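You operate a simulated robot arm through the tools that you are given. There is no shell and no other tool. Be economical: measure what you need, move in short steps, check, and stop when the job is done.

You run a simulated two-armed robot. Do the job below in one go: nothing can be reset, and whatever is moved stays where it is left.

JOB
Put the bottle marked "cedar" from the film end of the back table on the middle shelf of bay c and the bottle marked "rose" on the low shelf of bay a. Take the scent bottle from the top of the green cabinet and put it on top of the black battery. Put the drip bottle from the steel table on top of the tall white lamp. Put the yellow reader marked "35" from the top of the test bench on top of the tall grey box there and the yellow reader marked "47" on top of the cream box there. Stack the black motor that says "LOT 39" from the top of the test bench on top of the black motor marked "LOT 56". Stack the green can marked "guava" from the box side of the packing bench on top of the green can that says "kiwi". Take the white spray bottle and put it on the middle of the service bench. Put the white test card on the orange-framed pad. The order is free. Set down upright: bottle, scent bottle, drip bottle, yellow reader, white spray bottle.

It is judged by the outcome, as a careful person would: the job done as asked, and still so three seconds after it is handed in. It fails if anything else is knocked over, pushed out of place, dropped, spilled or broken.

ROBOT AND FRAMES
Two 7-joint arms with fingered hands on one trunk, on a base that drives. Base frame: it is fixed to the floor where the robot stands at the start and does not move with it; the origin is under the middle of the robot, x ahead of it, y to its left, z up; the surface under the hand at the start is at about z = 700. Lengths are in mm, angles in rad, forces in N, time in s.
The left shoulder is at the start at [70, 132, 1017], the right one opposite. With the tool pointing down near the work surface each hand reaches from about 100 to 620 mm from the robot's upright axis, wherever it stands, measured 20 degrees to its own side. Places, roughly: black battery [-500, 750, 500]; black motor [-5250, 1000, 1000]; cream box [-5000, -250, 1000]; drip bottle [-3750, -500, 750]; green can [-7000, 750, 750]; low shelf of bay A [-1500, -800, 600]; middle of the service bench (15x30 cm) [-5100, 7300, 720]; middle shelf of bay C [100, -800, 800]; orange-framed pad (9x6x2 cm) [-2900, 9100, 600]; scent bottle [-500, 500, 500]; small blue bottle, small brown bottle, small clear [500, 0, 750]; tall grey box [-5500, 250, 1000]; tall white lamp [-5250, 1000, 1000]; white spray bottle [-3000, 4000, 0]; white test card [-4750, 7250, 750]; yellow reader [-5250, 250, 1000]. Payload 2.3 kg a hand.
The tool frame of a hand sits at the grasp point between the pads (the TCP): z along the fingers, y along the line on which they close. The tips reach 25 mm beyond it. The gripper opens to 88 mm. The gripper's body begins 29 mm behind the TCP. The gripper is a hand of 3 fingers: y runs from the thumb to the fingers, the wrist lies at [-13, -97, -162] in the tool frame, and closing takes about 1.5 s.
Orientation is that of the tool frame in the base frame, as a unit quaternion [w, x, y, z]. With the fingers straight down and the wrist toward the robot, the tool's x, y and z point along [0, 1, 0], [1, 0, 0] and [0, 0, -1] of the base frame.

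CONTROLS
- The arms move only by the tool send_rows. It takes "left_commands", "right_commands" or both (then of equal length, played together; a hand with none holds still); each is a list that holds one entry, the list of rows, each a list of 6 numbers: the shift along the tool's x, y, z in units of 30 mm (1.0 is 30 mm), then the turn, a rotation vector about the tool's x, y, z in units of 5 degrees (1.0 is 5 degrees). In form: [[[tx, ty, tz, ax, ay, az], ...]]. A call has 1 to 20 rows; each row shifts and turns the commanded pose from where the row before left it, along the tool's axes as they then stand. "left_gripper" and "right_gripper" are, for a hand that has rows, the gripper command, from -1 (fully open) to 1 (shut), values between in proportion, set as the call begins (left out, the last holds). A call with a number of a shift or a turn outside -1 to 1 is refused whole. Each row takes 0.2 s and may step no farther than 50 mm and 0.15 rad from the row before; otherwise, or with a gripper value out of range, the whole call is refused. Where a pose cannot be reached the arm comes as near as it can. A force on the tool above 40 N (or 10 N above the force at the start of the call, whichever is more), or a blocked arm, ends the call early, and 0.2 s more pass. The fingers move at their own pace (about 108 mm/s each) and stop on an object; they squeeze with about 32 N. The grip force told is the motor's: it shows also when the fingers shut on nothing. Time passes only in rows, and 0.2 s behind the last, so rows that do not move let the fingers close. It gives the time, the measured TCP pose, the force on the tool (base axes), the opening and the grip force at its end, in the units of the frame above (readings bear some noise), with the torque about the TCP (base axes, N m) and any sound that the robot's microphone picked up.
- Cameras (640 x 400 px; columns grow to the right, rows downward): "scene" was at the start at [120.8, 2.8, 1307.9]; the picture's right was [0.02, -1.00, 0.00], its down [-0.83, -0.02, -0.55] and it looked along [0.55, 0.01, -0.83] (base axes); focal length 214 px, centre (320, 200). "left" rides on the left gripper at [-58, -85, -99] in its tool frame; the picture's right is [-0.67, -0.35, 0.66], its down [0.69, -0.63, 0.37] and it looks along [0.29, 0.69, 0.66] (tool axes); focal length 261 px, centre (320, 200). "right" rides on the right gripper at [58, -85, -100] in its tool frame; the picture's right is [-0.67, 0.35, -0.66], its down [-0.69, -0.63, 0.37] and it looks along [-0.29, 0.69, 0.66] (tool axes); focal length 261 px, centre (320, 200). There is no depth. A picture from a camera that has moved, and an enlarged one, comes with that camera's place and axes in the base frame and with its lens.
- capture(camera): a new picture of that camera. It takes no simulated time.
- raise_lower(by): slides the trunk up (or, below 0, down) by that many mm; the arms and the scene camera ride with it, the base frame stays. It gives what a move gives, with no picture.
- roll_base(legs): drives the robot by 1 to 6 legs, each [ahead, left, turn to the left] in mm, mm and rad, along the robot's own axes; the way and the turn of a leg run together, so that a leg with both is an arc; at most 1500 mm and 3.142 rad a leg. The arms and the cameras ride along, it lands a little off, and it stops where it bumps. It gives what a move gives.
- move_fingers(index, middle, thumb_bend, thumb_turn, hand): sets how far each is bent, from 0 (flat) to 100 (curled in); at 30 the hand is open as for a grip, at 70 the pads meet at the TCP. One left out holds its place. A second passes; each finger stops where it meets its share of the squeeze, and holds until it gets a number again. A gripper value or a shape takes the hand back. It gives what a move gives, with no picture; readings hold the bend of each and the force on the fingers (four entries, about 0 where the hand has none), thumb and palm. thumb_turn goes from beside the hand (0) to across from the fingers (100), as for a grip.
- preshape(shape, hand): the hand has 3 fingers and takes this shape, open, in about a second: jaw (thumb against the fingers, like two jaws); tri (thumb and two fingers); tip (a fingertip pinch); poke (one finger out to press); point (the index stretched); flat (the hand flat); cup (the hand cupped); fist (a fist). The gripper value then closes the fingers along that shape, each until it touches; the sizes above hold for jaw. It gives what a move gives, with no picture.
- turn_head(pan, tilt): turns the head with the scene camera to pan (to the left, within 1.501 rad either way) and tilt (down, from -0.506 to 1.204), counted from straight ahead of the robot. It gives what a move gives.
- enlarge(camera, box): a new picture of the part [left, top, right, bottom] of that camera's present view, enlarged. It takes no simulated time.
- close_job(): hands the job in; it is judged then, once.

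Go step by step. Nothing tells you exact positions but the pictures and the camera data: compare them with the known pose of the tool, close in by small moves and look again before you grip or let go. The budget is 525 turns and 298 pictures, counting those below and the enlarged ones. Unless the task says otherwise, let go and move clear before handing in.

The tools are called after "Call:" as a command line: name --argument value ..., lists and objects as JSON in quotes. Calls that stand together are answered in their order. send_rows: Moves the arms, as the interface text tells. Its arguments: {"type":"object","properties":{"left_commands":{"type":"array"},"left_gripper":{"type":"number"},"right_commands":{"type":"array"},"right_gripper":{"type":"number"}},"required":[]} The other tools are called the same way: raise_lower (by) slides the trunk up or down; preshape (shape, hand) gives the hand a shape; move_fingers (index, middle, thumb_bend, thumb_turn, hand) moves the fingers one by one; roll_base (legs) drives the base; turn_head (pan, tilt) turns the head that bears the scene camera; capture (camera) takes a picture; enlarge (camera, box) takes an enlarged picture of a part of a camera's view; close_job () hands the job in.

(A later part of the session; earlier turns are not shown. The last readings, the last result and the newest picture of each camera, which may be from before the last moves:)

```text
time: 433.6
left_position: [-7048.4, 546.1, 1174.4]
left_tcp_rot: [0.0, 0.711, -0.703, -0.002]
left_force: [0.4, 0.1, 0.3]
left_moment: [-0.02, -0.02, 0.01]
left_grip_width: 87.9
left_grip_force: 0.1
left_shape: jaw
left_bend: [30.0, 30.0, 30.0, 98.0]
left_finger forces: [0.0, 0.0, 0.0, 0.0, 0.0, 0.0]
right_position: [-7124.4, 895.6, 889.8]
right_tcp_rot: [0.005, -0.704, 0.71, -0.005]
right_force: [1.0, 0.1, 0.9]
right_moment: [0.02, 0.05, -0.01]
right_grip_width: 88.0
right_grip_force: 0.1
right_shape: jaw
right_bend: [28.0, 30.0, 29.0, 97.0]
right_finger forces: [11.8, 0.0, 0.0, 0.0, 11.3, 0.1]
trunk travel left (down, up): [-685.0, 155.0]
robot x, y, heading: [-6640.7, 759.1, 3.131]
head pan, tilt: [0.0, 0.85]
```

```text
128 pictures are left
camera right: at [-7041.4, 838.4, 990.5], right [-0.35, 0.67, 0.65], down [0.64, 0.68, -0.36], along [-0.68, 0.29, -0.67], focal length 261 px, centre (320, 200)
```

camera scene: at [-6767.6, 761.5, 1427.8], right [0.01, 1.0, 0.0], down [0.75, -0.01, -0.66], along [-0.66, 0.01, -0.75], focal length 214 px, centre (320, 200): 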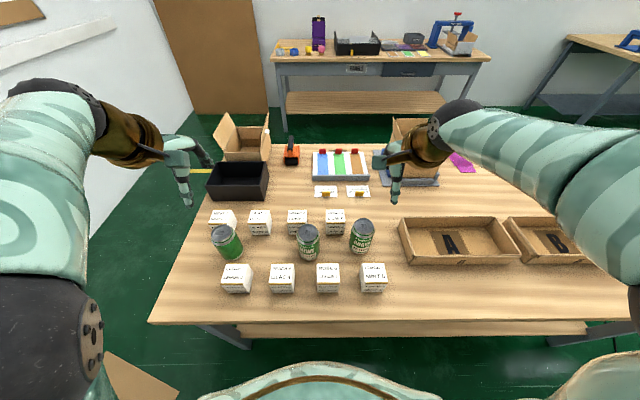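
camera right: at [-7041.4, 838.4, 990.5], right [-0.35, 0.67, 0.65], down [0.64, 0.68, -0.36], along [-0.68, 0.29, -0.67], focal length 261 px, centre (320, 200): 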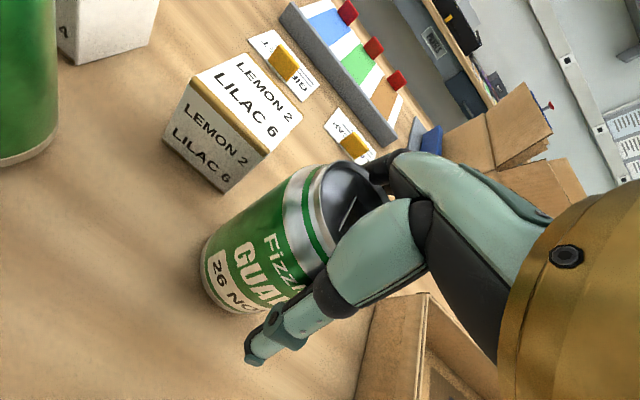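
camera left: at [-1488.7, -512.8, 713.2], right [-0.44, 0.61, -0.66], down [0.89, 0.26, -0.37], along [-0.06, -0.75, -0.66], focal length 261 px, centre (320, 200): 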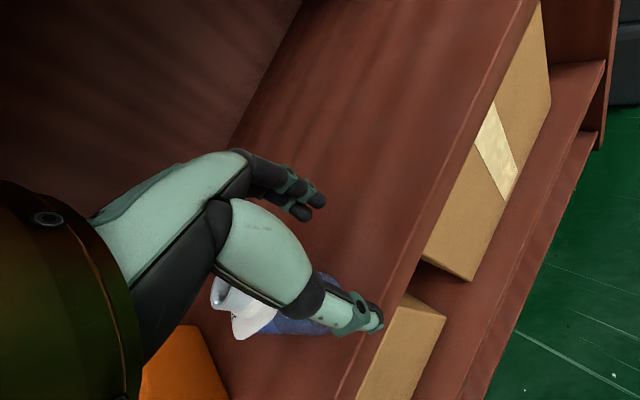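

Call:
send_rows --right_commands '[[[0, 0, 0, 0, 0, 0], [0, 0, 0, 0, 0, 0], [0, 0, 0, 0, 0, 0], [0, 0, 0, 0, 0, 0], [0, 0, 0, 0, 0, 0], [0, 0, 0, 0, 0, 0], [0, 0, 0, 0, 0, 0]]]' --right_gripper 1

Call:
capture --camera "right"

```text
time: 435.2
left_position: [-7046.9, 545.9, 1174.7]
left_tcp_rot: [0.001, 0.711, -0.703, -0.002]
left_force: [0.2, -0.1, 0.0]
left_moment: [-0.01, 0.03, 0.02]
left_grip_width: 88.0
left_grip_force: 0.0
left_shape: jaw
left_bend: [30.0, 30.0, 30.0, 98.0]
left_finger forces: [0.0, 0.0, 0.1, 0.0, 0.0, 0.1]
right_position: [-7126.1, 895.7, 889.5]
right_tcp_rot: [0.004, -0.704, 0.71, -0.004]
right_force: [-1.9, 1.7, 3.0]
right_moment: [0.14, 0.3, 0.02]
right_grip_width: 56.7
right_grip_force: 31.4
right_shape: jaw
right_bend: [29.0, 45.0, 57.0, 99.0]
right_finger forces: [30.8, 15.1, 0.0, 0.0, 44.7, 0.0]
trunk travel left (down, up): [-685.0, 155.0]
robot x, y, heading: [-6641.3, 765.8, 3.133]
head pan, tilt: [0.0, 0.85]
```

```text
127 pictures are left
camera right: at [-7041.5, 838.9, 990.7], right [-0.35, 0.67, 0.65], down [0.64, 0.68, -0.36], along [-0.68, 0.29, -0.67], focal length 261 px, centre (320, 200)
```

right: 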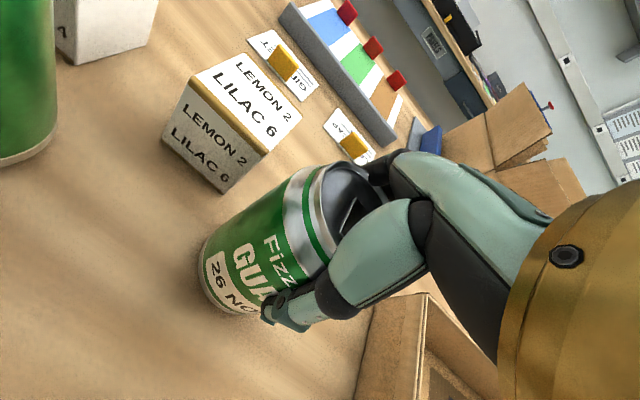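

Call:
send_rows --right_commands '[[[0, 0, -0.2, 0, 0, 0], [0, 0, -0.3, 0, 0, 0], [0, 0, -0.4, 0, 0, 0], [0, 0, 0, 0, 0, 0]]]'

Call:
capture --camera "right"

Call:
enlarge --camera "scene" --box '[280, 190, 400, 290]'

```text
time: 436.2
left_position: [-7048.7, 545.6, 1174.2]
left_tcp_rot: [0.0, 0.711, -0.703, -0.001]
left_force: [0.1, 0.5, -0.4]
left_moment: [0.03, 0.0, -0.01]
left_grip_width: 87.8
left_grip_force: 0.1
left_shape: jaw
left_bend: [30.0, 30.0, 30.0, 98.0]
left_finger forces: [0.0, 0.1, 0.0, 0.1, 0.0, 0.0]
right_position: [-7126.8, 897.0, 915.7]
right_tcp_rot: [0.006, -0.704, 0.711, -0.006]
right_force: [1.0, 0.0, -3.8]
right_moment: [0.03, 0.04, 0.0]
right_grip_width: 56.4
right_grip_force: 32.2
right_shape: jaw
right_bend: [29.0, 46.0, 57.0, 99.0]
right_finger forces: [27.8, 13.9, 0.1, 0.0, 43.6, 0.0]
trunk travel left (down, up): [-685.0, 155.0]
robot x, y, heading: [-6640.2, 763.6, 3.132]
head pan, tilt: [0.0, 0.85]
```

```text
126 pictures are left
camera right: at [-7042.7, 839.5, 1017.2], right [-0.35, 0.67, 0.65], down [0.64, 0.68, -0.36], along [-0.68, 0.29, -0.67], focal length 261 px, centre (320, 200)
```

right: 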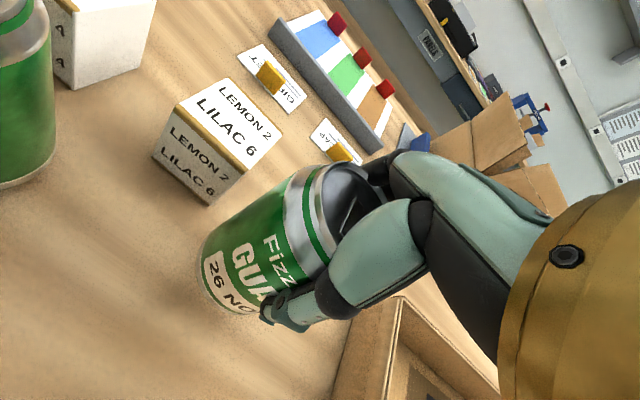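

```text
4.00 times, centred on (340, 240) of scene
camera zoom: at [-6768.5, 762.0, 1427.6], right [0.01, 1.0, 0.0], down [0.75, -0.01, -0.66], along [-0.66, 0.01, -0.75], focal length 858 px, centre (240, 40)
```

zoom: 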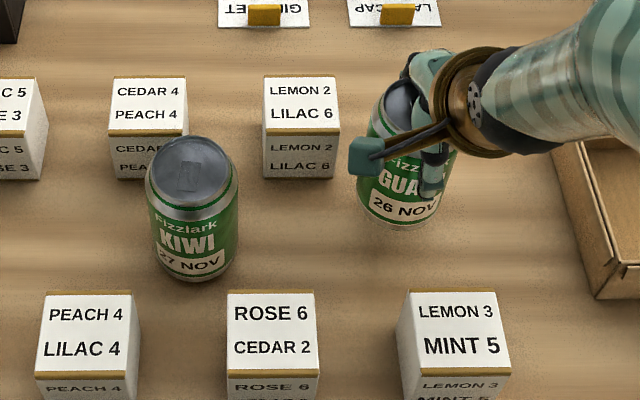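

Lifted. Raise and carry over KIWI.

Call:
send_rows --right_commands '[[[0, 0, -0.9, 0, 0, 0], [0, 0, -0.9, 0, 0, 0], [0, 0, -0.9, 0, 0, 0], [0, 0, -0.9, 0, 0, 0], [0, 0, -0.9, 0, 0, 0], [0, 0, -0.7, 0, 0, 0], [0.8, -0.12, 0, 0, 0, 0], [0.8, -0.12, 0, 0, 0, 0], [0.8, -0.12, 0, 0, 0, 0], [0.8, -0.12, 0, 0, 0, 0], [0.8, -0.12, 0, 0, 0, 0], [0.8, -0.12, 0, 0, 0, 0], [0.7, -0.08, 0, 0, 0, 0]]]'

Call:
capture --camera "right"

Call:
enlarge --camera "scene" --box '[250, 160, 370, 290]'

```text
time: 439.0
left_position: [-7049.8, 543.6, 1174.8]
left_tcp_rot: [-0.001, 0.711, -0.704, -0.001]
left_force: [-0.1, -0.1, 0.0]
left_moment: [0.02, 0.01, 0.0]
left_grip_width: 87.8
left_grip_force: 0.0
left_shape: jaw
left_bend: [30.0, 30.0, 30.0, 98.0]
left_finger forces: [0.0, 0.1, 0.0, 0.0, 0.0, 0.1]
right_position: [-7112.4, 738.3, 1082.8]
right_tcp_rot: [-0.01, -0.694, 0.72, -0.018]
right_force: [0.1, -0.1, -3.9]
right_moment: [0.07, -0.02, 0.0]
right_grip_width: 55.6
right_grip_force: 32.1
right_shape: jaw
right_bend: [29.0, 46.0, 57.0, 99.0]
right_finger forces: [27.4, 14.0, 0.0, 0.0, 42.5, 0.0]
trunk travel left (down, up): [-685.0, 155.0]
robot x, y, heading: [-6637.2, 759.0, 3.133]
head pan, tilt: [0.0, 0.85]
```

```text
124 pictures are left
camera right: at [-7030.2, 683.1, 1185.2], right [-0.33, 0.71, 0.63], down [0.66, 0.65, -0.38], along [-0.68, 0.28, -0.68], focal length 261 px, centre (320, 200)
```

right: 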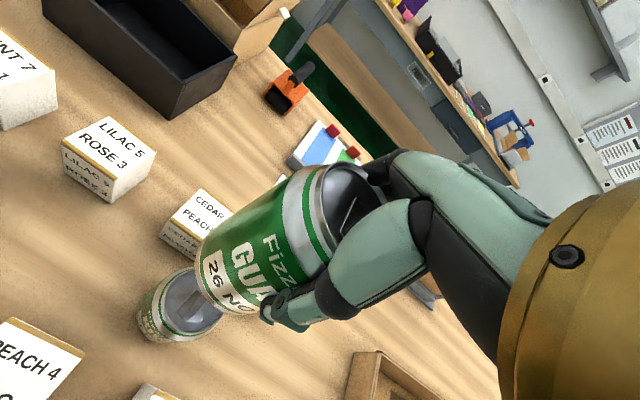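

```text
3.08 times, centred on (310, 225) of scene
camera zoom: at [-6768.6, 760.9, 1427.6], right [0.01, 1.0, 0.0], down [0.75, -0.01, -0.66], along [-0.66, 0.01, -0.75], focal length 660 px, centre (351, 123)
```

zoom: 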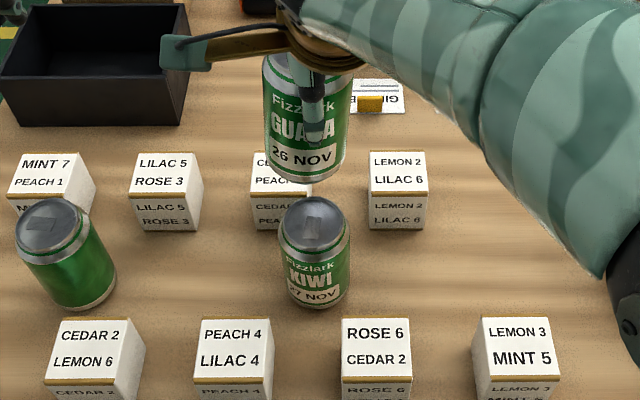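

The wrist tilts near the centreline, so I shift the arm back right and move the base left instead.

Call:
send_rows --right_commands '[[[-0.8, 0, 0, 0, 0, 0], [-0.8, 0, 0, 0, 0, 0], [-0.8, 0, 0, 0, 0, 0], [-0.8, 0, 0, 0, 0, 0], [-0.8, 0, 0, 0, 0, 0], [-0.8, 0, 0, 0, 0, 0], [-0.6, 0, 0, 0, 0, 0]]]'

Call:
roll_base --legs '[[0, 166, 0]]'

Call:
capture --camera "right"

Call:
enlarge --camera "scene" --box '[310, 160, 430, 290]'

```text
time: 440.6
left_position: [-7049.0, 547.1, 1173.7]
left_tcp_rot: [0.001, 0.711, -0.703, -0.001]
left_force: [0.9, -0.1, 0.4]
left_moment: [0.03, 0.02, 0.01]
left_grip_width: 87.6
left_grip_force: 0.0
left_shape: jaw
left_bend: [30.0, 30.0, 30.0, 98.0]
left_finger forces: [0.0, 0.0, 0.0, 0.0, 0.0, 0.1]
right_position: [-7105.8, 893.8, 1073.0]
right_tcp_rot: [0.005, -0.704, 0.71, -0.004]
right_force: [0.1, 0.1, -2.9]
right_moment: [0.02, 0.03, -0.02]
right_grip_width: 55.9
right_grip_force: 31.7
right_shape: jaw
right_bend: [29.0, 46.0, 57.0, 99.0]
right_finger forces: [27.2, 14.0, 0.0, 0.0, 42.0, 0.1]
trunk travel left (down, up): [-685.0, 155.0]
robot x, y, heading: [-6643.0, 761.3, 3.133]
head pan, tilt: [0.0, 0.85]
```

```text
time: 442.0
left_position: [-7050.8, 383.2, 1175.0]
left_tcp_rot: [0.002, 0.711, -0.704, 0.0]
left_force: [-0.1, -0.2, 0.6]
left_moment: [-0.04, 0.0, 0.02]
left_grip_width: 87.8
left_grip_force: 0.1
left_shape: jaw
left_bend: [30.0, 30.0, 30.0, 98.0]
left_finger forces: [0.1, 0.1, 0.1, 0.1, 0.1, 0.1]
right_position: [-7106.7, 729.2, 1071.6]
right_tcp_rot: [0.004, -0.704, 0.71, -0.006]
right_force: [-0.7, -0.4, -4.0]
right_moment: [-0.01, 0.01, 0.01]
right_grip_width: 55.6
right_grip_force: 32.0
right_shape: jaw
right_bend: [29.0, 46.0, 57.0, 99.0]
right_finger forces: [27.2, 14.0, 0.1, 0.0, 42.1, 0.0]
trunk travel left (down, up): [-685.0, 155.0]
robot x, y, heading: [-6642.9, 591.9, 3.134]
head pan, tilt: [0.0, 0.85]
```

```text
122 pictures are left
camera right: at [-7023.7, 672.6, 1173.2], right [-0.35, 0.67, 0.65], down [0.64, 0.68, -0.36], along [-0.68, 0.29, -0.67], focal length 261 px, centre (320, 200)
```

right: 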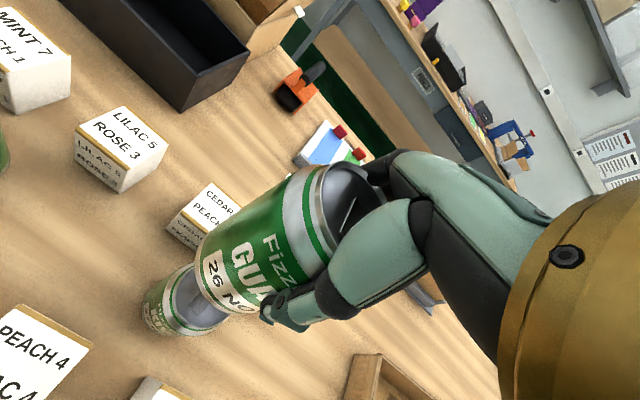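

```text
3.08 times, centred on (370, 225) of scene
camera zoom: at [-6769.5, 599.7, 1427.7], right [0.01, 1.0, 0.0], down [0.75, -0.01, -0.66], along [-0.66, 0.0, -0.75], focal length 660 px, centre (166, 123)
```

zoom: 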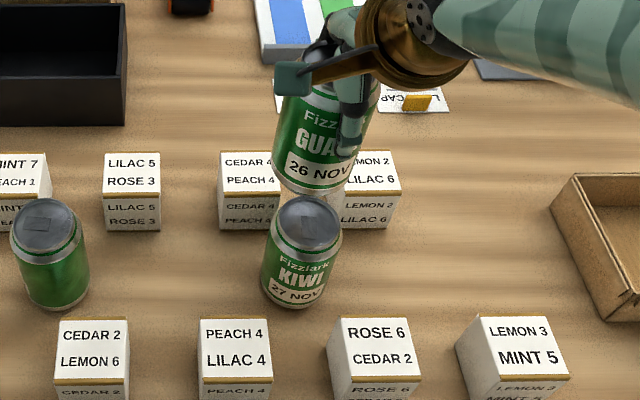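

Call:
send_rows --right_commands '[[[0, -0.1, 0.5, 0, 0, 0], [0, 0, 0.5, 0, 0, 0], [0, 0, 0.4, 0, 0, 0], [0, 0, 0, 0, 0, 0]]]'

Call:
enlarge --camera "right" --box '[100, 180, 340, 380]'

Call:
enlarge --camera "scene" --box '[340, 180, 420, 270]'

```text
time: 443.0
left_position: [-7050.9, 379.8, 1174.2]
left_tcp_rot: [0.001, 0.711, -0.703, -0.001]
left_force: [-0.9, 0.2, -0.2]
left_moment: [0.0, 0.0, 0.01]
left_grip_width: 87.6
left_grip_force: 0.0
left_shape: jaw
left_bend: [30.0, 30.0, 30.0, 98.0]
left_finger forces: [0.1, 0.0, 0.0, 0.1, 0.0, 0.0]
right_position: [-7103.4, 726.5, 1029.1]
right_tcp_rot: [0.006, -0.704, 0.71, -0.006]
right_force: [0.2, 0.0, -3.2]
right_moment: [0.03, -0.01, 0.01]
right_grip_width: 55.2
right_grip_force: 31.9
right_shape: jaw
right_bend: [29.0, 46.0, 57.0, 99.0]
right_finger forces: [27.0, 14.0, 0.1, 0.0, 41.9, 0.0]
trunk travel left (down, up): [-685.0, 155.0]
robot x, y, heading: [-6641.4, 592.7, 3.136]
head pan, tilt: [0.0, 0.85]
```

```text
2.00 times, centred on (220, 280) of right
camera zoom: at [-7019.4, 669.6, 1131.3], right [-0.35, 0.67, 0.65], down [0.64, 0.68, -0.36], along [-0.68, 0.29, -0.67], focal length 521 px, centre (520, 40)
```

zoom: 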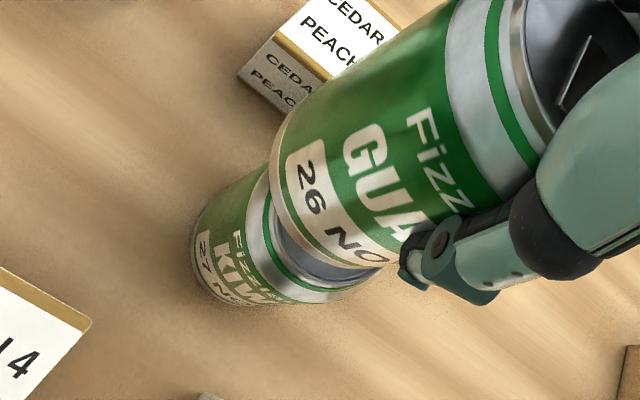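

```text
4.44 times, centred on (380, 225) of scene
camera zoom: at [-6769.3, 596.4, 1427.7], right [0.01, 1.0, 0.0], down [0.75, -0.01, -0.66], along [-0.66, 0.0, -0.75], focal length 953 px, centre (53, 89)
```

zoom: 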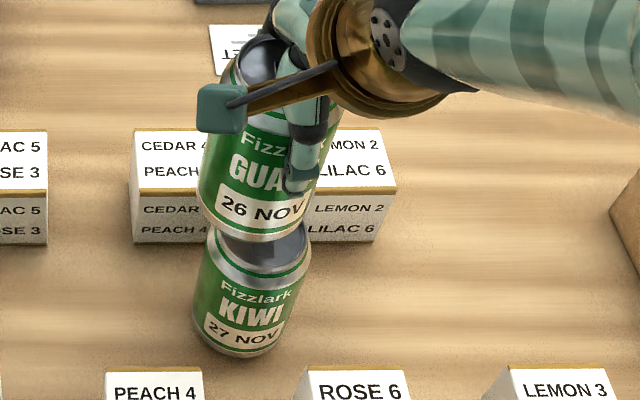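

Call:
send_rows --right_commands '[[[-0.07, -0.17, 0, 0, 0, 0], [0, 0, 0.1, 0, 0, 0], [0, 0, 0, 0, 0, 0]]]'

Call:
enlarge --camera "right" --box '[140, 220, 300, 360]'

Call:
enlarge --camera "scene" --box '[350, 200, 410, 260]'

```text
time: 443.8
left_position: [-7049.8, 379.3, 1172.6]
left_tcp_rot: [0.001, 0.71, -0.704, -0.001]
left_force: [-0.1, 0.4, -0.2]
left_moment: [0.0, 0.0, -0.02]
left_grip_width: 87.6
left_grip_force: 0.0
left_shape: jaw
left_bend: [30.0, 30.0, 30.0, 98.0]
left_finger forces: [0.0, 0.0, 0.0, 0.1, 0.1, 0.1]
right_position: [-7099.2, 729.4, 1027.8]
right_tcp_rot: [0.005, -0.704, 0.71, -0.005]
right_force: [0.0, -0.2, -3.0]
right_moment: [0.04, 0.01, 0.01]
right_grip_width: 55.2
right_grip_force: 31.7
right_shape: jaw
right_bend: [29.0, 46.0, 57.0, 99.0]
right_finger forces: [26.9, 14.0, 0.0, 0.1, 41.9, 0.0]
trunk travel left (down, up): [-685.0, 155.0]
robot x, y, heading: [-6643.7, 594.3, 3.132]
head pan, tilt: [0.0, 0.85]
```

```text
2.86 times, centred on (220, 290) of right
camera zoom: at [-7014.9, 672.1, 1128.4], right [-0.35, 0.67, 0.65], down [0.64, 0.68, -0.36], along [-0.68, 0.29, -0.67], focal length 745 px, centre (606, -57)
```

zoom: 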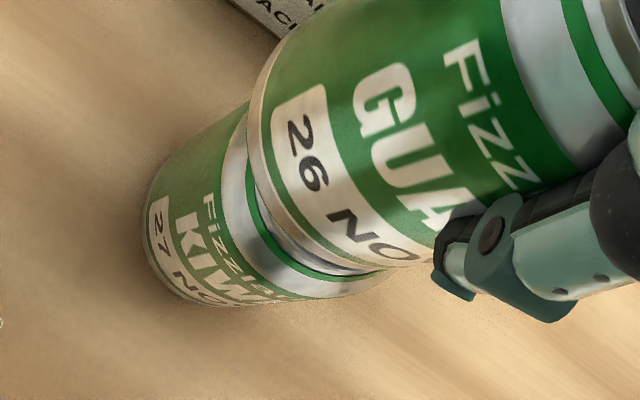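

```text
6.67 times, centred on (380, 230) of scene
camera zoom: at [-6769.6, 596.2, 1427.7], right [0.01, 1.0, 0.0], down [0.75, -0.01, -0.66], along [-0.66, 0.01, -0.75], focal length 1430 px, centre (-80, 0)
```

zoom: 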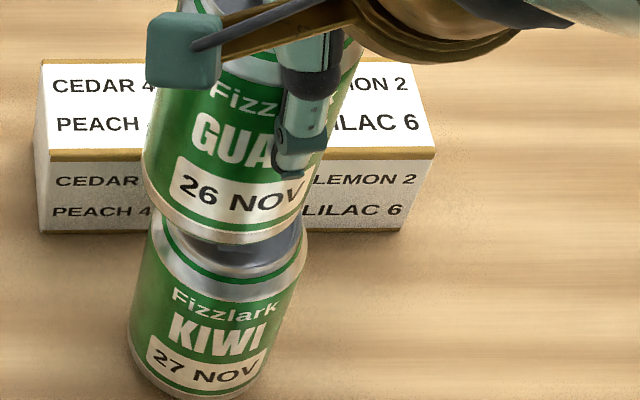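

Call:
send_rows --right_commands '[[[-0.02, -0.1, 0.1, 0, 0, 0], [0, 0, 0.08, 0, 0, 0], [0, 0, 0, 0, 0, 0]]]'

Call:
enlarge --camera "right" --box '[140, 220, 300, 360]'

Call:
enlarge --camera "scene" --box '[350, 200, 410, 260]'

```text
time: 444.6
left_position: [-7050.6, 379.5, 1173.5]
left_tcp_rot: [0.001, 0.711, -0.703, 0.0]
left_force: [-0.1, 0.4, -0.2]
left_moment: [0.0, 0.0, -0.02]
left_grip_width: 87.5
left_grip_force: 0.2
left_shape: jaw
left_bend: [30.0, 30.0, 30.0, 98.0]
left_finger forces: [0.0, 0.0, 0.0, 0.1, 0.1, 0.0]
right_position: [-7096.9, 729.4, 1021.2]
right_tcp_rot: [0.006, -0.704, 0.71, -0.005]
right_force: [-0.1, 0.3, -3.5]
right_moment: [0.03, 0.01, -0.01]
right_grip_width: 55.8
right_grip_force: 32.4
right_shape: jaw
right_bend: [29.0, 46.0, 57.0, 99.0]
right_finger forces: [26.9, 14.0, 0.0, 0.1, 41.8, 0.0]
trunk travel left (down, up): [-685.0, 155.0]
robot x, y, heading: [-6640.3, 587.8, 3.133]
head pan, tilt: [0.0, 0.85]
```

```text
2.86 times, centred on (220, 290) of right
camera zoom: at [-7012.0, 672.4, 1122.6], right [-0.35, 0.67, 0.65], down [0.64, 0.68, -0.36], along [-0.68, 0.29, -0.67], focal length 745 px, centre (606, -57)
```

zoom: 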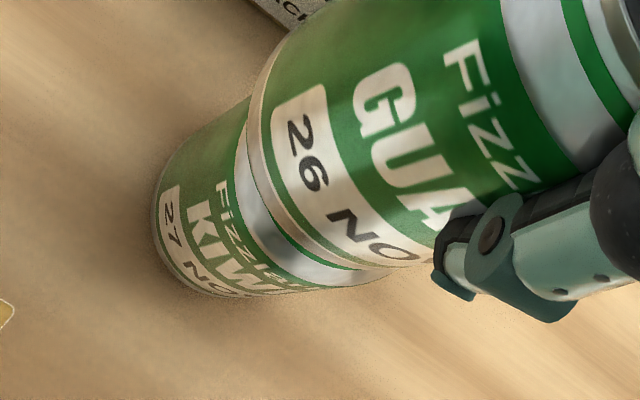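

```text
6.67 times, centred on (380, 230) of scene
camera zoom: at [-6769.5, 596.2, 1427.7], right [0.01, 1.0, 0.0], down [0.75, -0.01, -0.66], along [-0.66, 0.01, -0.75], focal length 1430 px, centre (-80, 0)
```

zoom: 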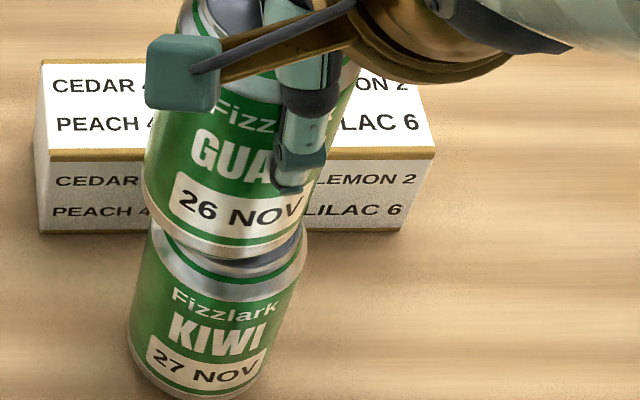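

Call:
send_rows --right_commands '[[[0, 0, 0.08, 0, 0, 0], [0, 0, 0.08, 0, 0, 0], [0, 0, 0, 0, 0, 0]]]'

Call:
send_rows --right_commands '[[[0, 0, 0.07, 0, 0, 0], [0, 0, 0, 0, 0, 0]]]'

```text
time: 445.4
left_position: [-7051.1, 380.4, 1173.4]
left_tcp_rot: [0.001, 0.711, -0.703, -0.001]
left_force: [-0.1, -0.4, -1.1]
left_moment: [0.02, 0.01, 0.02]
left_grip_width: 87.5
left_grip_force: 0.0
left_shape: jaw
left_bend: [30.0, 30.0, 30.0, 98.0]
left_finger forces: [0.0, 0.1, 0.0, 0.0, 0.0, 0.1]
right_position: [-7095.1, 730.4, 1016.2]
right_tcp_rot: [0.005, -0.704, 0.71, -0.005]
right_force: [0.3, -0.3, -4.0]
right_moment: [0.06, 0.04, 0.01]
right_grip_width: 55.6
right_grip_force: 32.4
right_shape: jaw
right_bend: [29.0, 46.0, 57.0, 99.0]
right_finger forces: [27.1, 14.0, 0.1, 0.0, 41.7, 0.1]
trunk travel left (down, up): [-685.0, 155.0]
robot x, y, heading: [-6637.4, 593.0, 3.131]
head pan, tilt: [0.0, 0.85]
```

```text
time: 446.0
left_position: [-7049.9, 380.0, 1174.5]
left_tcp_rot: [0.0, 0.711, -0.703, -0.001]
left_force: [0.4, -0.2, -0.3]
left_moment: [0.01, 0.03, -0.01]
left_grip_width: 87.5
left_grip_force: 0.0
left_shape: jaw
left_bend: [30.0, 30.0, 30.0, 98.0]
left_finger forces: [0.0, 0.0, 0.0, 0.1, 0.1, 0.0]
right_position: [-7095.6, 730.3, 1014.1]
right_tcp_rot: [0.006, -0.704, 0.71, -0.004]
right_force: [0.1, -0.3, -3.3]
right_moment: [0.03, 0.04, 0.02]
right_grip_width: 55.5
right_grip_force: 32.0
right_shape: jaw
right_bend: [29.0, 46.0, 57.0, 99.0]
right_finger forces: [27.0, 14.1, 0.1, 0.1, 41.8, 0.0]
trunk travel left (down, up): [-685.0, 155.0]
robot x, y, heading: [-6637.8, 594.7, 3.133]
head pan, tilt: [0.0, 0.85]
```

Call:
send_rows --right_commands '[[[0, 0, 0.07, 0, 0, 0], [0, 0, 0.05, 0, 0, 0], [0, 0, 0, 0, 0, 0]]]'

Call:
enlarge --camera "right" --box '[140, 220, 300, 360]'

Call:
enlarge --camera "scene" --box '[350, 200, 410, 260]'

```text
time: 446.8
left_position: [-7048.9, 379.4, 1174.5]
left_tcp_rot: [0.001, 0.71, -0.704, -0.002]
left_force: [0.8, -0.1, 1.0]
left_moment: [0.0, 0.01, 0.01]
left_grip_width: 87.7
left_grip_force: 0.0
left_shape: jaw
left_bend: [30.0, 30.0, 30.0, 98.0]
left_finger forces: [0.0, 0.0, 0.0, 0.0, 0.0, 0.1]
right_position: [-7094.3, 730.4, 1010.4]
right_tcp_rot: [0.005, -0.704, 0.71, -0.004]
right_force: [-1.5, 1.3, 3.4]
right_moment: [0.11, 0.19, -0.01]
right_grip_width: 55.8
right_grip_force: 31.4
right_shape: jaw
right_bend: [29.0, 46.0, 57.0, 99.0]
right_finger forces: [28.5, 14.9, 0.1, 0.1, 43.1, 0.1]
trunk travel left (down, up): [-685.0, 155.0]
robot x, y, heading: [-6638.8, 594.2, 3.134]
head pan, tilt: [0.0, 0.85]
```

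```text
2.86 times, centred on (220, 290) of right
camera zoom: at [-7010.0, 672.4, 1113.0], right [-0.35, 0.67, 0.65], down [0.64, 0.68, -0.36], along [-0.68, 0.29, -0.67], focal length 745 px, centre (606, -57)
```

zoom: 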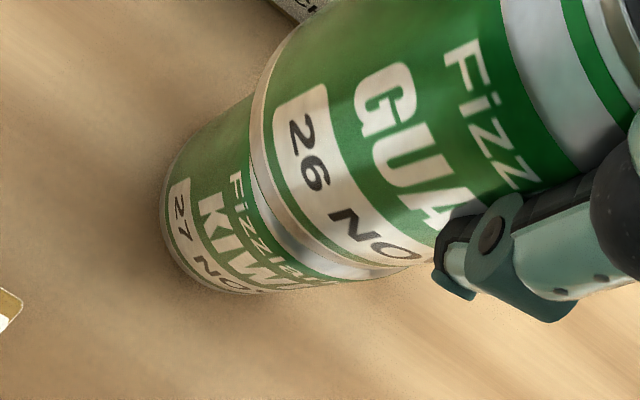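

```text
6.67 times, centred on (380, 230) of scene
camera zoom: at [-6767.7, 595.6, 1428.0], right [0.01, 1.0, 0.0], down [0.75, -0.01, -0.66], along [-0.66, 0.01, -0.75], focal length 1430 px, centre (-80, 0)
```

zoom: 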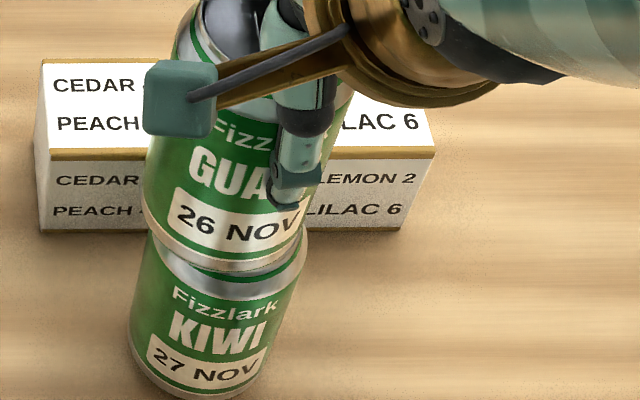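

Contact and centred to within a couple of mm. Release.

Call:
send_rows --right_commands '[[[0, 0, 0, 0, 0, 0], [0, 0, 0, 0, 0, 0], [0, 0, 0, 0, 0, 0], [0, 0, 0, 0, 0, 0], [0, 0, 0, 0, 0, 0]]]' --right_gripper -1

Call:
enlarge --camera "scene" --box '[340, 180, 420, 270]'

```text
time: 448.0
left_position: [-7048.3, 379.4, 1173.9]
left_tcp_rot: [0.002, 0.711, -0.703, -0.003]
left_force: [0.2, -0.2, -0.7]
left_moment: [-0.01, 0.0, 0.03]
left_grip_width: 87.6
left_grip_force: 0.1
left_shape: jaw
left_bend: [30.0, 30.0, 30.0, 98.0]
left_finger forces: [0.1, 0.1, 0.0, 0.0, 0.0, 0.0]
right_position: [-7093.4, 728.8, 1012.0]
right_tcp_rot: [0.005, -0.704, 0.71, -0.003]
right_force: [0.5, -1.0, 4.9]
right_moment: [0.0, 0.08, 0.0]
right_grip_width: 87.8
right_grip_force: 0.1
right_shape: jaw
right_bend: [28.0, 30.0, 30.0, 97.0]
right_finger forces: [11.1, 0.0, 0.0, 0.1, 10.7, 0.0]
trunk travel left (down, up): [-685.0, 155.0]
robot x, y, heading: [-6639.0, 596.1, 3.133]
head pan, tilt: [0.0, 0.85]
```

```text
4.44 times, centred on (380, 225) of scene
camera zoom: at [-6766.9, 595.0, 1427.9], right [0.01, 1.0, 0.0], down [0.75, -0.01, -0.66], along [-0.66, 0.01, -0.75], focal length 953 px, centre (53, 89)
```

zoom: 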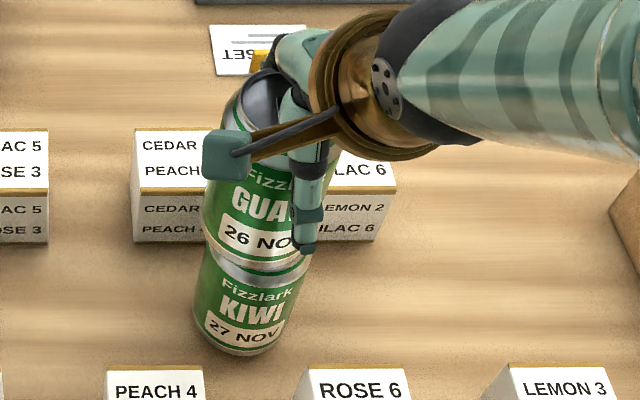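

The can is lightly wedged between index and thumb; spread the fingers further before rising.

Call:
move_fingers --hand "right" --index 12 --middle 12 --thumb_bend 12

```text
time: 449.0
left_position: [-7050.6, 379.9, 1174.4]
left_tcp_rot: [0.001, 0.711, -0.704, -0.001]
left_force: [-0.2, -0.3, -0.7]
left_moment: [0.02, -0.04, -0.01]
left_grip_width: 87.2
left_grip_force: 0.0
left_shape: jaw
left_bend: [30.0, 30.0, 30.0, 98.0]
left_finger forces: [0.0, 0.0, 0.0, 0.0, 0.1, 0.1]
right_position: [-7093.6, 730.4, 1011.4]
right_tcp_rot: [0.004, -0.704, 0.71, -0.005]
right_force: [1.4, -0.4, -0.6]
right_moment: [0.02, 0.02, -0.02]
right_grip_width: 117.7
right_grip_force: 0.0
right_shape: fingers
right_bend: [12.0, 12.0, 12.0, 97.0]
right_finger forces: [0.0, 0.1, 0.0, 0.0, 0.9, 0.1]
trunk travel left (down, up): [-685.0, 155.0]
robot x, y, heading: [-6637.3, 593.8, 3.131]
head pan, tilt: [0.0, 0.85]
```

Free now (117 mm open). Rise straight up and check.

Call:
send_rows --right_commands '[[[0, 0, -0.15, 0, 0, 0], [0, 0, -0.4, 0, 0, 0], [0, 0, -0.8, 0, 0, 0], [0, 0, -0.9, 0, 0, 0], [0, 0, -0.9, 0, 0, 0], [0, 0, -0.9, 0, 0, 0]]]'

Call:
enlarge --camera "scene" --box '[340, 160, 440, 280]'

```text
time: 450.4
left_position: [-7050.3, 379.1, 1174.4]
left_tcp_rot: [0.0, 0.711, -0.703, -0.001]
left_force: [1.0, 0.8, -0.1]
left_moment: [0.01, -0.01, 0.01]
left_grip_width: 87.8
left_grip_force: 0.2
left_shape: jaw
left_bend: [30.0, 30.0, 30.0, 98.0]
left_finger forces: [0.0, 0.0, 0.1, 0.1, 0.1, 0.0]
right_position: [-7096.4, 729.9, 1134.7]
right_tcp_rot: [0.005, -0.704, 0.71, -0.005]
right_force: [0.0, 0.3, -0.3]
right_moment: [-0.01, 0.01, 0.0]
right_grip_width: 117.5
right_grip_force: 0.0
right_shape: fingers
right_bend: [12.0, 12.0, 12.0, 97.0]
right_finger forces: [0.0, 0.0, 0.1, 0.0, 0.0, 0.1]
trunk travel left (down, up): [-685.0, 155.0]
robot x, y, heading: [-6639.5, 594.2, 3.133]
head pan, tilt: [0.0, 0.85]
```

```text
3.33 times, centred on (390, 220) of scene
camera zoom: at [-6768.0, 595.9, 1427.8], right [0.01, 1.0, 0.0], down [0.75, -0.01, -0.66], along [-0.66, 0.01, -0.75], focal length 715 px, centre (87, 133)
```

zoom: 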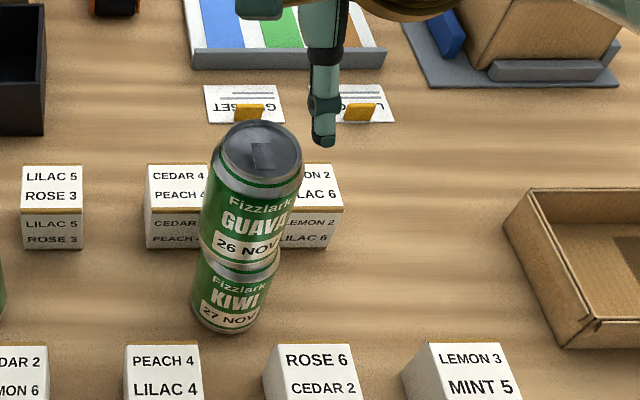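

Guava stands on kiwi. Now toward the white spray bottle: back off, turn to +y, and look for a path.

Call:
send_rows --right_commands '[[[0, 0, -0.9, 0, 0, 0], [0, -0.5, -0.9, 0, 0, 0], [0, -0.8, -0.5, 0, 0, 0], [0, -0.8, 0, 0, 0, 0]]]' --right_gripper -1

Call:
roll_base --legs '[[-400, 0, 0], [0, -1000, 0], [0, 0, -1.57]]'

Call:
turn_head --pan 0.0 --tilt 0.25

Call:
capture --camera "scene"

Call:
turn_head --pan -0.9 --tilt 0.25

Call:
capture --camera "scene"

```text
time: 451.4
left_position: [-7049.2, 380.9, 1174.9]
left_tcp_rot: [0.0, 0.711, -0.703, -0.002]
left_force: [0.5, 0.7, -0.3]
left_moment: [0.01, -0.01, 0.03]
left_grip_width: 87.9
left_grip_force: 0.2
left_shape: jaw
left_bend: [30.0, 30.0, 30.0, 98.0]
left_finger forces: [0.1, 0.1, 0.0, 0.1, 0.0, 0.0]
right_position: [-7034.4, 728.8, 1204.9]
right_tcp_rot: [0.004, -0.704, 0.71, -0.004]
right_force: [-0.3, 0.0, -0.2]
right_moment: [-0.02, 0.04, -0.02]
right_grip_width: 87.9
right_grip_force: 0.0
right_shape: jaw
right_bend: [30.0, 30.0, 30.0, 97.0]
right_finger forces: [0.1, 0.0, 0.1, 0.1, 0.1, 0.0]
trunk travel left (down, up): [-685.0, 155.0]
robot x, y, heading: [-6643.5, 591.0, 3.135]
head pan, tilt: [0.0, 0.85]
```

```text
time: 462.6
left_position: [-6439.8, 2023.1, 1174.6]
left_tcp_rot: [0.001, -0.002, 1.0, 0.002]
left_force: [-0.1, -0.3, 0.4]
left_moment: [0.02, -0.01, 0.0]
left_grip_width: 87.7
left_grip_force: 0.0
left_shape: jaw
left_bend: [30.0, 30.0, 30.0, 98.0]
left_finger forces: [0.0, 0.0, 0.0, 0.0, 0.0, 0.0]
right_position: [-6090.0, 2005.1, 1204.1]
right_tcp_rot: [-0.001, 0.007, 1.0, -0.008]
right_force: [0.3, 0.1, 0.3]
right_moment: [-0.01, 0.01, 0.02]
right_grip_width: 88.1
right_grip_force: 0.1
right_shape: jaw
right_bend: [30.0, 30.0, 30.0, 97.0]
right_finger forces: [0.0, 0.1, 0.1, 0.1, 0.0, 0.0]
trunk travel left (down, up): [-685.0, 155.0]
robot x, y, heading: [-6229.0, 1613.5, 1.556]
head pan, tilt: [0.0, 0.85]
```

```text
time: 463.6
left_position: [-6439.7, 2022.8, 1174.9]
left_tcp_rot: [-0.001, -0.002, 1.0, 0.003]
left_force: [-0.1, -0.1, 0.3]
left_moment: [0.02, 0.03, 0.02]
left_grip_width: 87.6
left_grip_force: 0.1
left_shape: jaw
left_bend: [30.0, 30.0, 30.0, 98.0]
left_finger forces: [0.1, 0.1, 0.0, 0.0, 0.1, 0.0]
right_position: [-6089.6, 2005.3, 1203.6]
right_tcp_rot: [0.0, 0.007, 1.0, -0.007]
right_force: [-0.1, 0.1, 0.5]
right_moment: [-0.02, 0.02, 0.02]
right_grip_width: 88.0
right_grip_force: 0.0
right_shape: jaw
right_bend: [30.0, 30.0, 30.0, 97.0]
right_finger forces: [0.0, 0.1, 0.0, 0.0, 0.1, 0.0]
trunk travel left (down, up): [-685.0, 155.0]
robot x, y, heading: [-6231.5, 1612.7, 1.55]
head pan, tilt: [0.0, 0.25]
```

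```text
110 pictures are left
camera scene: at [-6225.8, 1756.4, 1480.8], right [1.0, -0.02, 0.0], down [0.0, -0.25, -0.97], along [0.01, 0.97, -0.25], focal length 214 px, centre (320, 200)
```

scene: 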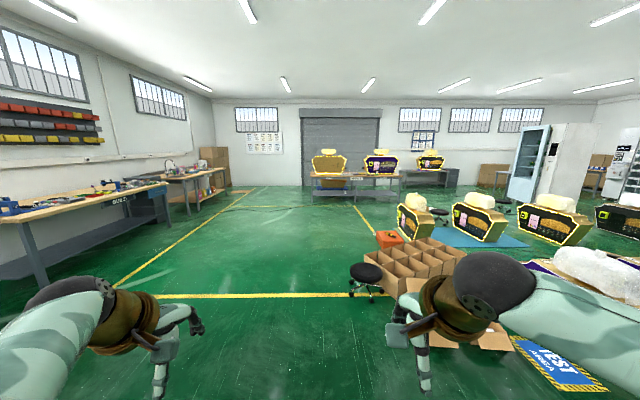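

```text
time: 464.8
left_position: [-6439.1, 2023.9, 1174.1]
left_tcp_rot: [0.0, -0.002, 1.0, 0.002]
left_force: [-0.6, -0.1, -0.7]
left_moment: [0.04, -0.03, -0.03]
left_grip_width: 87.7
left_grip_force: 0.0
left_shape: jaw
left_bend: [30.0, 30.0, 30.0, 98.0]
left_finger forces: [0.0, 0.0, 0.0, 0.0, 0.0, 0.0]
right_position: [-6088.9, 2004.9, 1203.0]
right_tcp_rot: [0.001, 0.007, 1.0, -0.007]
right_force: [0.2, -0.3, 0.0]
right_moment: [0.03, -0.02, -0.03]
right_grip_width: 87.9
right_grip_force: 0.0
right_shape: jaw
right_bend: [30.0, 30.0, 30.0, 97.0]
right_finger forces: [0.0, 0.0, 0.1, 0.0, 0.0, 0.0]
trunk travel left (down, up): [-685.0, 155.0]
robot x, y, heading: [-6228.1, 1613.5, 1.553]
head pan, tilt: [-0.901, 0.25]
```

```text
109 pictures are left
camera scene: at [-6153.3, 1720.1, 1480.9], right [0.61, -0.79, 0.0], down [-0.2, -0.15, -0.97], along [0.77, 0.59, -0.25], focal length 214 px, centre (320, 200)
```

scene: 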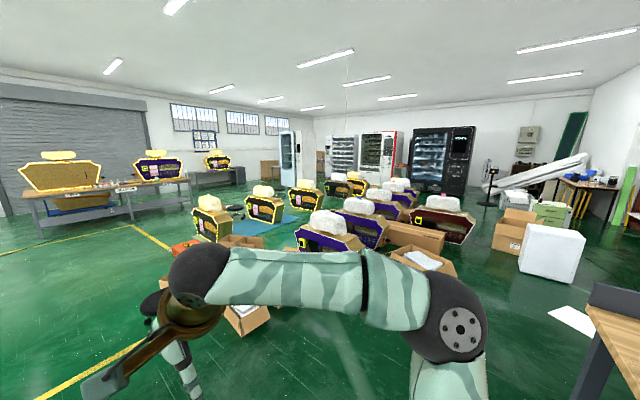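

The service bench is the table with machines at the far end. I drive up the aisle and look toward where the spray bottle should be.

Call:
roll_base --legs '[[1500, 0, 0], [600, 0, 0]]'

Call:
turn_head --pan -1.4 --tilt 0.25

Call:
capture --camera "scene"

```text
time: 475.1
left_position: [-6344.3, 4101.3, 1174.7]
left_tcp_rot: [0.0, 0.017, 1.0, 0.003]
left_force: [-0.9, 0.0, 0.3]
left_moment: [-0.02, 0.0, 0.0]
left_grip_width: 87.7
left_grip_force: 0.0
left_shape: jaw
left_bend: [30.0, 30.0, 30.0, 98.0]
left_finger forces: [0.0, 0.0, 0.1, 0.1, 0.0, 0.1]
right_position: [-5995.4, 4071.2, 1203.7]
right_tcp_rot: [0.0, 0.026, 1.0, -0.006]
right_force: [0.0, 0.0, -0.2]
right_moment: [0.0, -0.01, -0.04]
right_grip_width: 88.0
right_grip_force: 0.1
right_shape: jaw
right_bend: [30.0, 30.0, 30.0, 97.0]
right_finger forces: [0.0, 0.0, 0.1, 0.0, 0.0, 0.1]
trunk travel left (down, up): [-685.0, 155.0]
robot x, y, heading: [-6150.8, 3683.8, 1.515]
head pan, tilt: [-0.901, 0.25]
```

```text
time: 476.0
left_position: [-6343.4, 4103.1, 1174.4]
left_tcp_rot: [0.0, 0.017, 1.0, 0.001]
left_force: [0.3, 0.3, 0.7]
left_moment: [-0.01, 0.0, -0.04]
left_grip_width: 87.9
left_grip_force: 0.1
left_shape: jaw
left_bend: [30.0, 30.0, 30.0, 98.0]
left_finger forces: [0.0, 0.2, 0.1, 0.0, 0.1, 0.0]
right_position: [-5996.7, 4072.9, 1203.2]
right_tcp_rot: [0.0, 0.027, 1.0, -0.007]
right_force: [0.3, 0.2, 0.4]
right_moment: [0.02, 0.0, -0.03]
right_grip_width: 88.0
right_grip_force: 0.1
right_shape: jaw
right_bend: [30.0, 30.0, 30.0, 97.0]
right_finger forces: [0.1, 0.1, 0.0, 0.0, 0.1, 0.1]
trunk travel left (down, up): [-685.0, 155.0]
robot x, y, heading: [-6146.6, 3686.0, 1.52]
head pan, tilt: [-1.4, 0.25]
```

```text
108 pictures are left
camera scene: at [-6053.0, 3746.8, 1480.9], right [0.12, -0.99, 0.0], down [-0.25, -0.03, -0.97], along [0.96, 0.12, -0.25], focal length 214 px, centre (320, 200)
```

scene: 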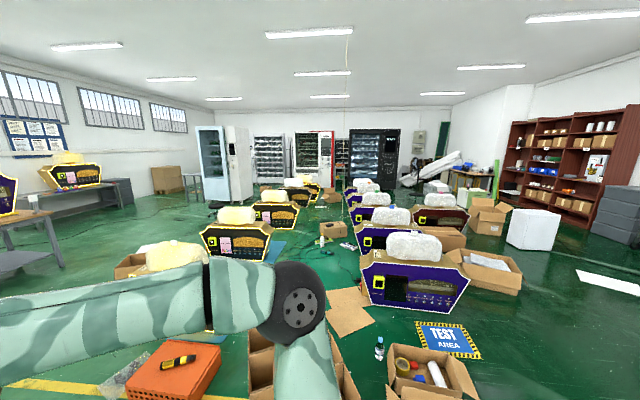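

Call:
enlarge --camera "scene" --box '[270, 195, 390, 275]'

Call:
enlarge --camera "scene" --box '[340, 320, 420, 380]'

```text
5.00 times, centred on (330, 235) of scene
camera zoom: at [-6053.0, 3746.8, 1480.9], right [0.12, -0.99, 0.0], down [-0.25, -0.03, -0.97], along [0.96, 0.12, -0.25], focal length 1072 px, centre (270, 25)
```

zoom: 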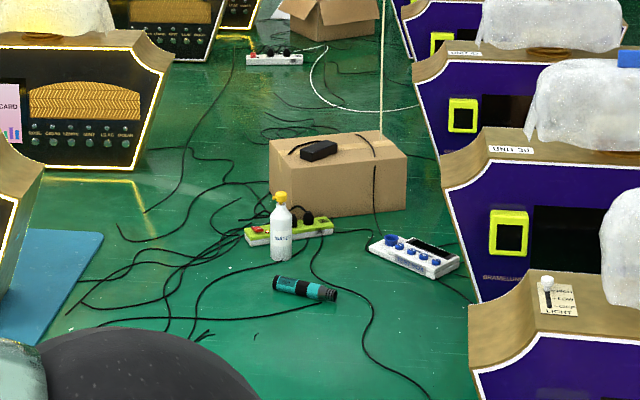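

```text
6.67 times, centred on (380, 350) of scene
camera zoom: at [-6053.0, 3746.8, 1480.9], right [0.12, -0.99, 0.0], down [-0.25, -0.03, -0.97], along [0.96, 0.12, -0.25], focal length 1430 px, centre (-80, -800)
```

zoom: 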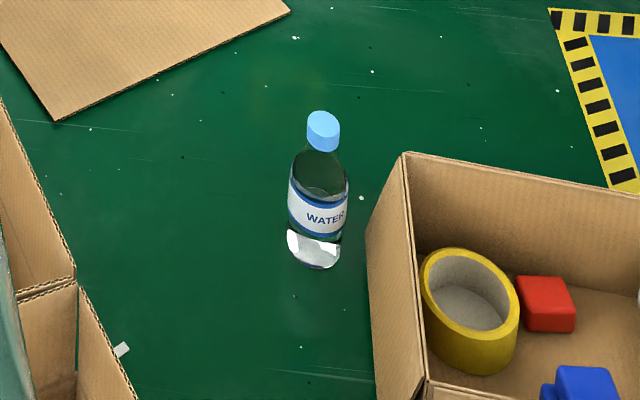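

The spray bottle (yellow cap) stands on the floor at about (-3140,4080) amid clutter. I move to get a clearer view of a way in.

Call:
roll_base --legs '[[900, 0, 0], [0, 0, -1.52], [250, 0, 0]]'

Call:
raise_lower --by 150

Call:
turn_head --pan -0.15 --tilt 0.5

Call:
capture --camera "scene"

```text
time: 485.9
left_position: [-5438.1, 4788.2, 1175.3]
left_tcp_rot: [0.002, 0.703, 0.711, 0.002]
left_force: [0.1, -0.5, 0.2]
left_moment: [0.01, -0.01, 0.03]
left_grip_width: 87.8
left_grip_force: 0.0
left_shape: jaw
left_bend: [30.0, 30.0, 30.0, 98.0]
left_finger forces: [0.1, 0.1, 0.1, 0.0, 0.0, 0.0]
right_position: [-5453.1, 4439.9, 1204.4]
right_tcp_rot: [-0.004, 0.71, 0.704, -0.005]
right_force: [0.0, 0.2, -0.5]
right_moment: [0.01, -0.03, 0.0]
right_grip_width: 88.1
right_grip_force: 0.0
right_shape: jaw
right_bend: [30.0, 30.0, 30.0, 97.0]
right_finger forces: [0.0, 0.0, 0.1, 0.0, 0.0, 0.0]
trunk travel left (down, up): [-685.0, 155.0]
robot x, y, heading: [-5848.5, 4575.1, -0.003]
head pan, tilt: [-1.4, 0.25]
```

```text
time: 487.6
left_position: [-5435.8, 4788.4, 1323.7]
left_tcp_rot: [0.001, 0.704, 0.711, 0.001]
left_force: [-0.2, 0.5, 0.8]
left_moment: [-0.05, 0.01, 0.02]
left_grip_width: 87.8
left_grip_force: 0.1
left_shape: jaw
left_bend: [30.0, 30.0, 30.0, 98.0]
left_finger forces: [0.0, 0.1, 0.1, 0.0, 0.0, 0.0]
right_position: [-5450.9, 4439.9, 1354.3]
right_tcp_rot: [-0.005, 0.71, 0.704, -0.006]
right_force: [0.6, 0.4, -0.5]
right_moment: [-0.01, 0.02, -0.03]
right_grip_width: 87.9
right_grip_force: 0.0
right_shape: jaw
right_bend: [30.0, 30.0, 30.0, 97.0]
right_finger forces: [0.0, 0.0, 0.0, 0.0, 0.1, 0.0]
trunk travel left (down, up): [-835.0, 5.0]
robot x, y, heading: [-5844.7, 4571.3, -0.012]
head pan, tilt: [-1.4, 0.25]
```

```text
time: 489.0
left_position: [-5435.9, 4787.6, 1323.3]
left_tcp_rot: [0.001, 0.703, 0.711, 0.001]
left_force: [-0.5, -0.4, 0.2]
left_moment: [0.0, 0.02, 0.05]
left_grip_width: 87.7
left_grip_force: 0.1
left_shape: jaw
left_bend: [30.0, 30.0, 30.0, 98.0]
left_finger forces: [0.1, 0.0, 0.1, 0.1, 0.1, 0.0]
right_position: [-5452.0, 4439.3, 1354.1]
right_tcp_rot: [-0.004, 0.71, 0.704, -0.005]
right_force: [0.2, -1.1, -1.0]
right_moment: [0.01, -0.02, 0.0]
right_grip_width: 88.0
right_grip_force: 0.0
right_shape: jaw
right_bend: [30.0, 30.0, 30.0, 97.0]
right_finger forces: [0.0, 0.0, 0.1, 0.0, 0.0, 0.0]
trunk travel left (down, up): [-835.0, 5.0]
robot x, y, heading: [-5846.4, 4574.5, -0.0]
head pan, tilt: [-0.15, 0.499]
```

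```text
105 pictures are left
camera scene: at [-5706.0, 4560.2, 1607.8], right [-0.16, -0.99, 0.0], down [-0.47, 0.08, -0.88], along [0.87, -0.14, -0.48], focal length 214 px, centre (320, 200)
```

scene: 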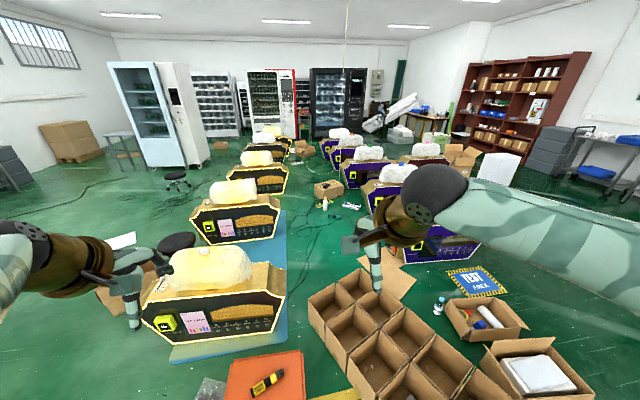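

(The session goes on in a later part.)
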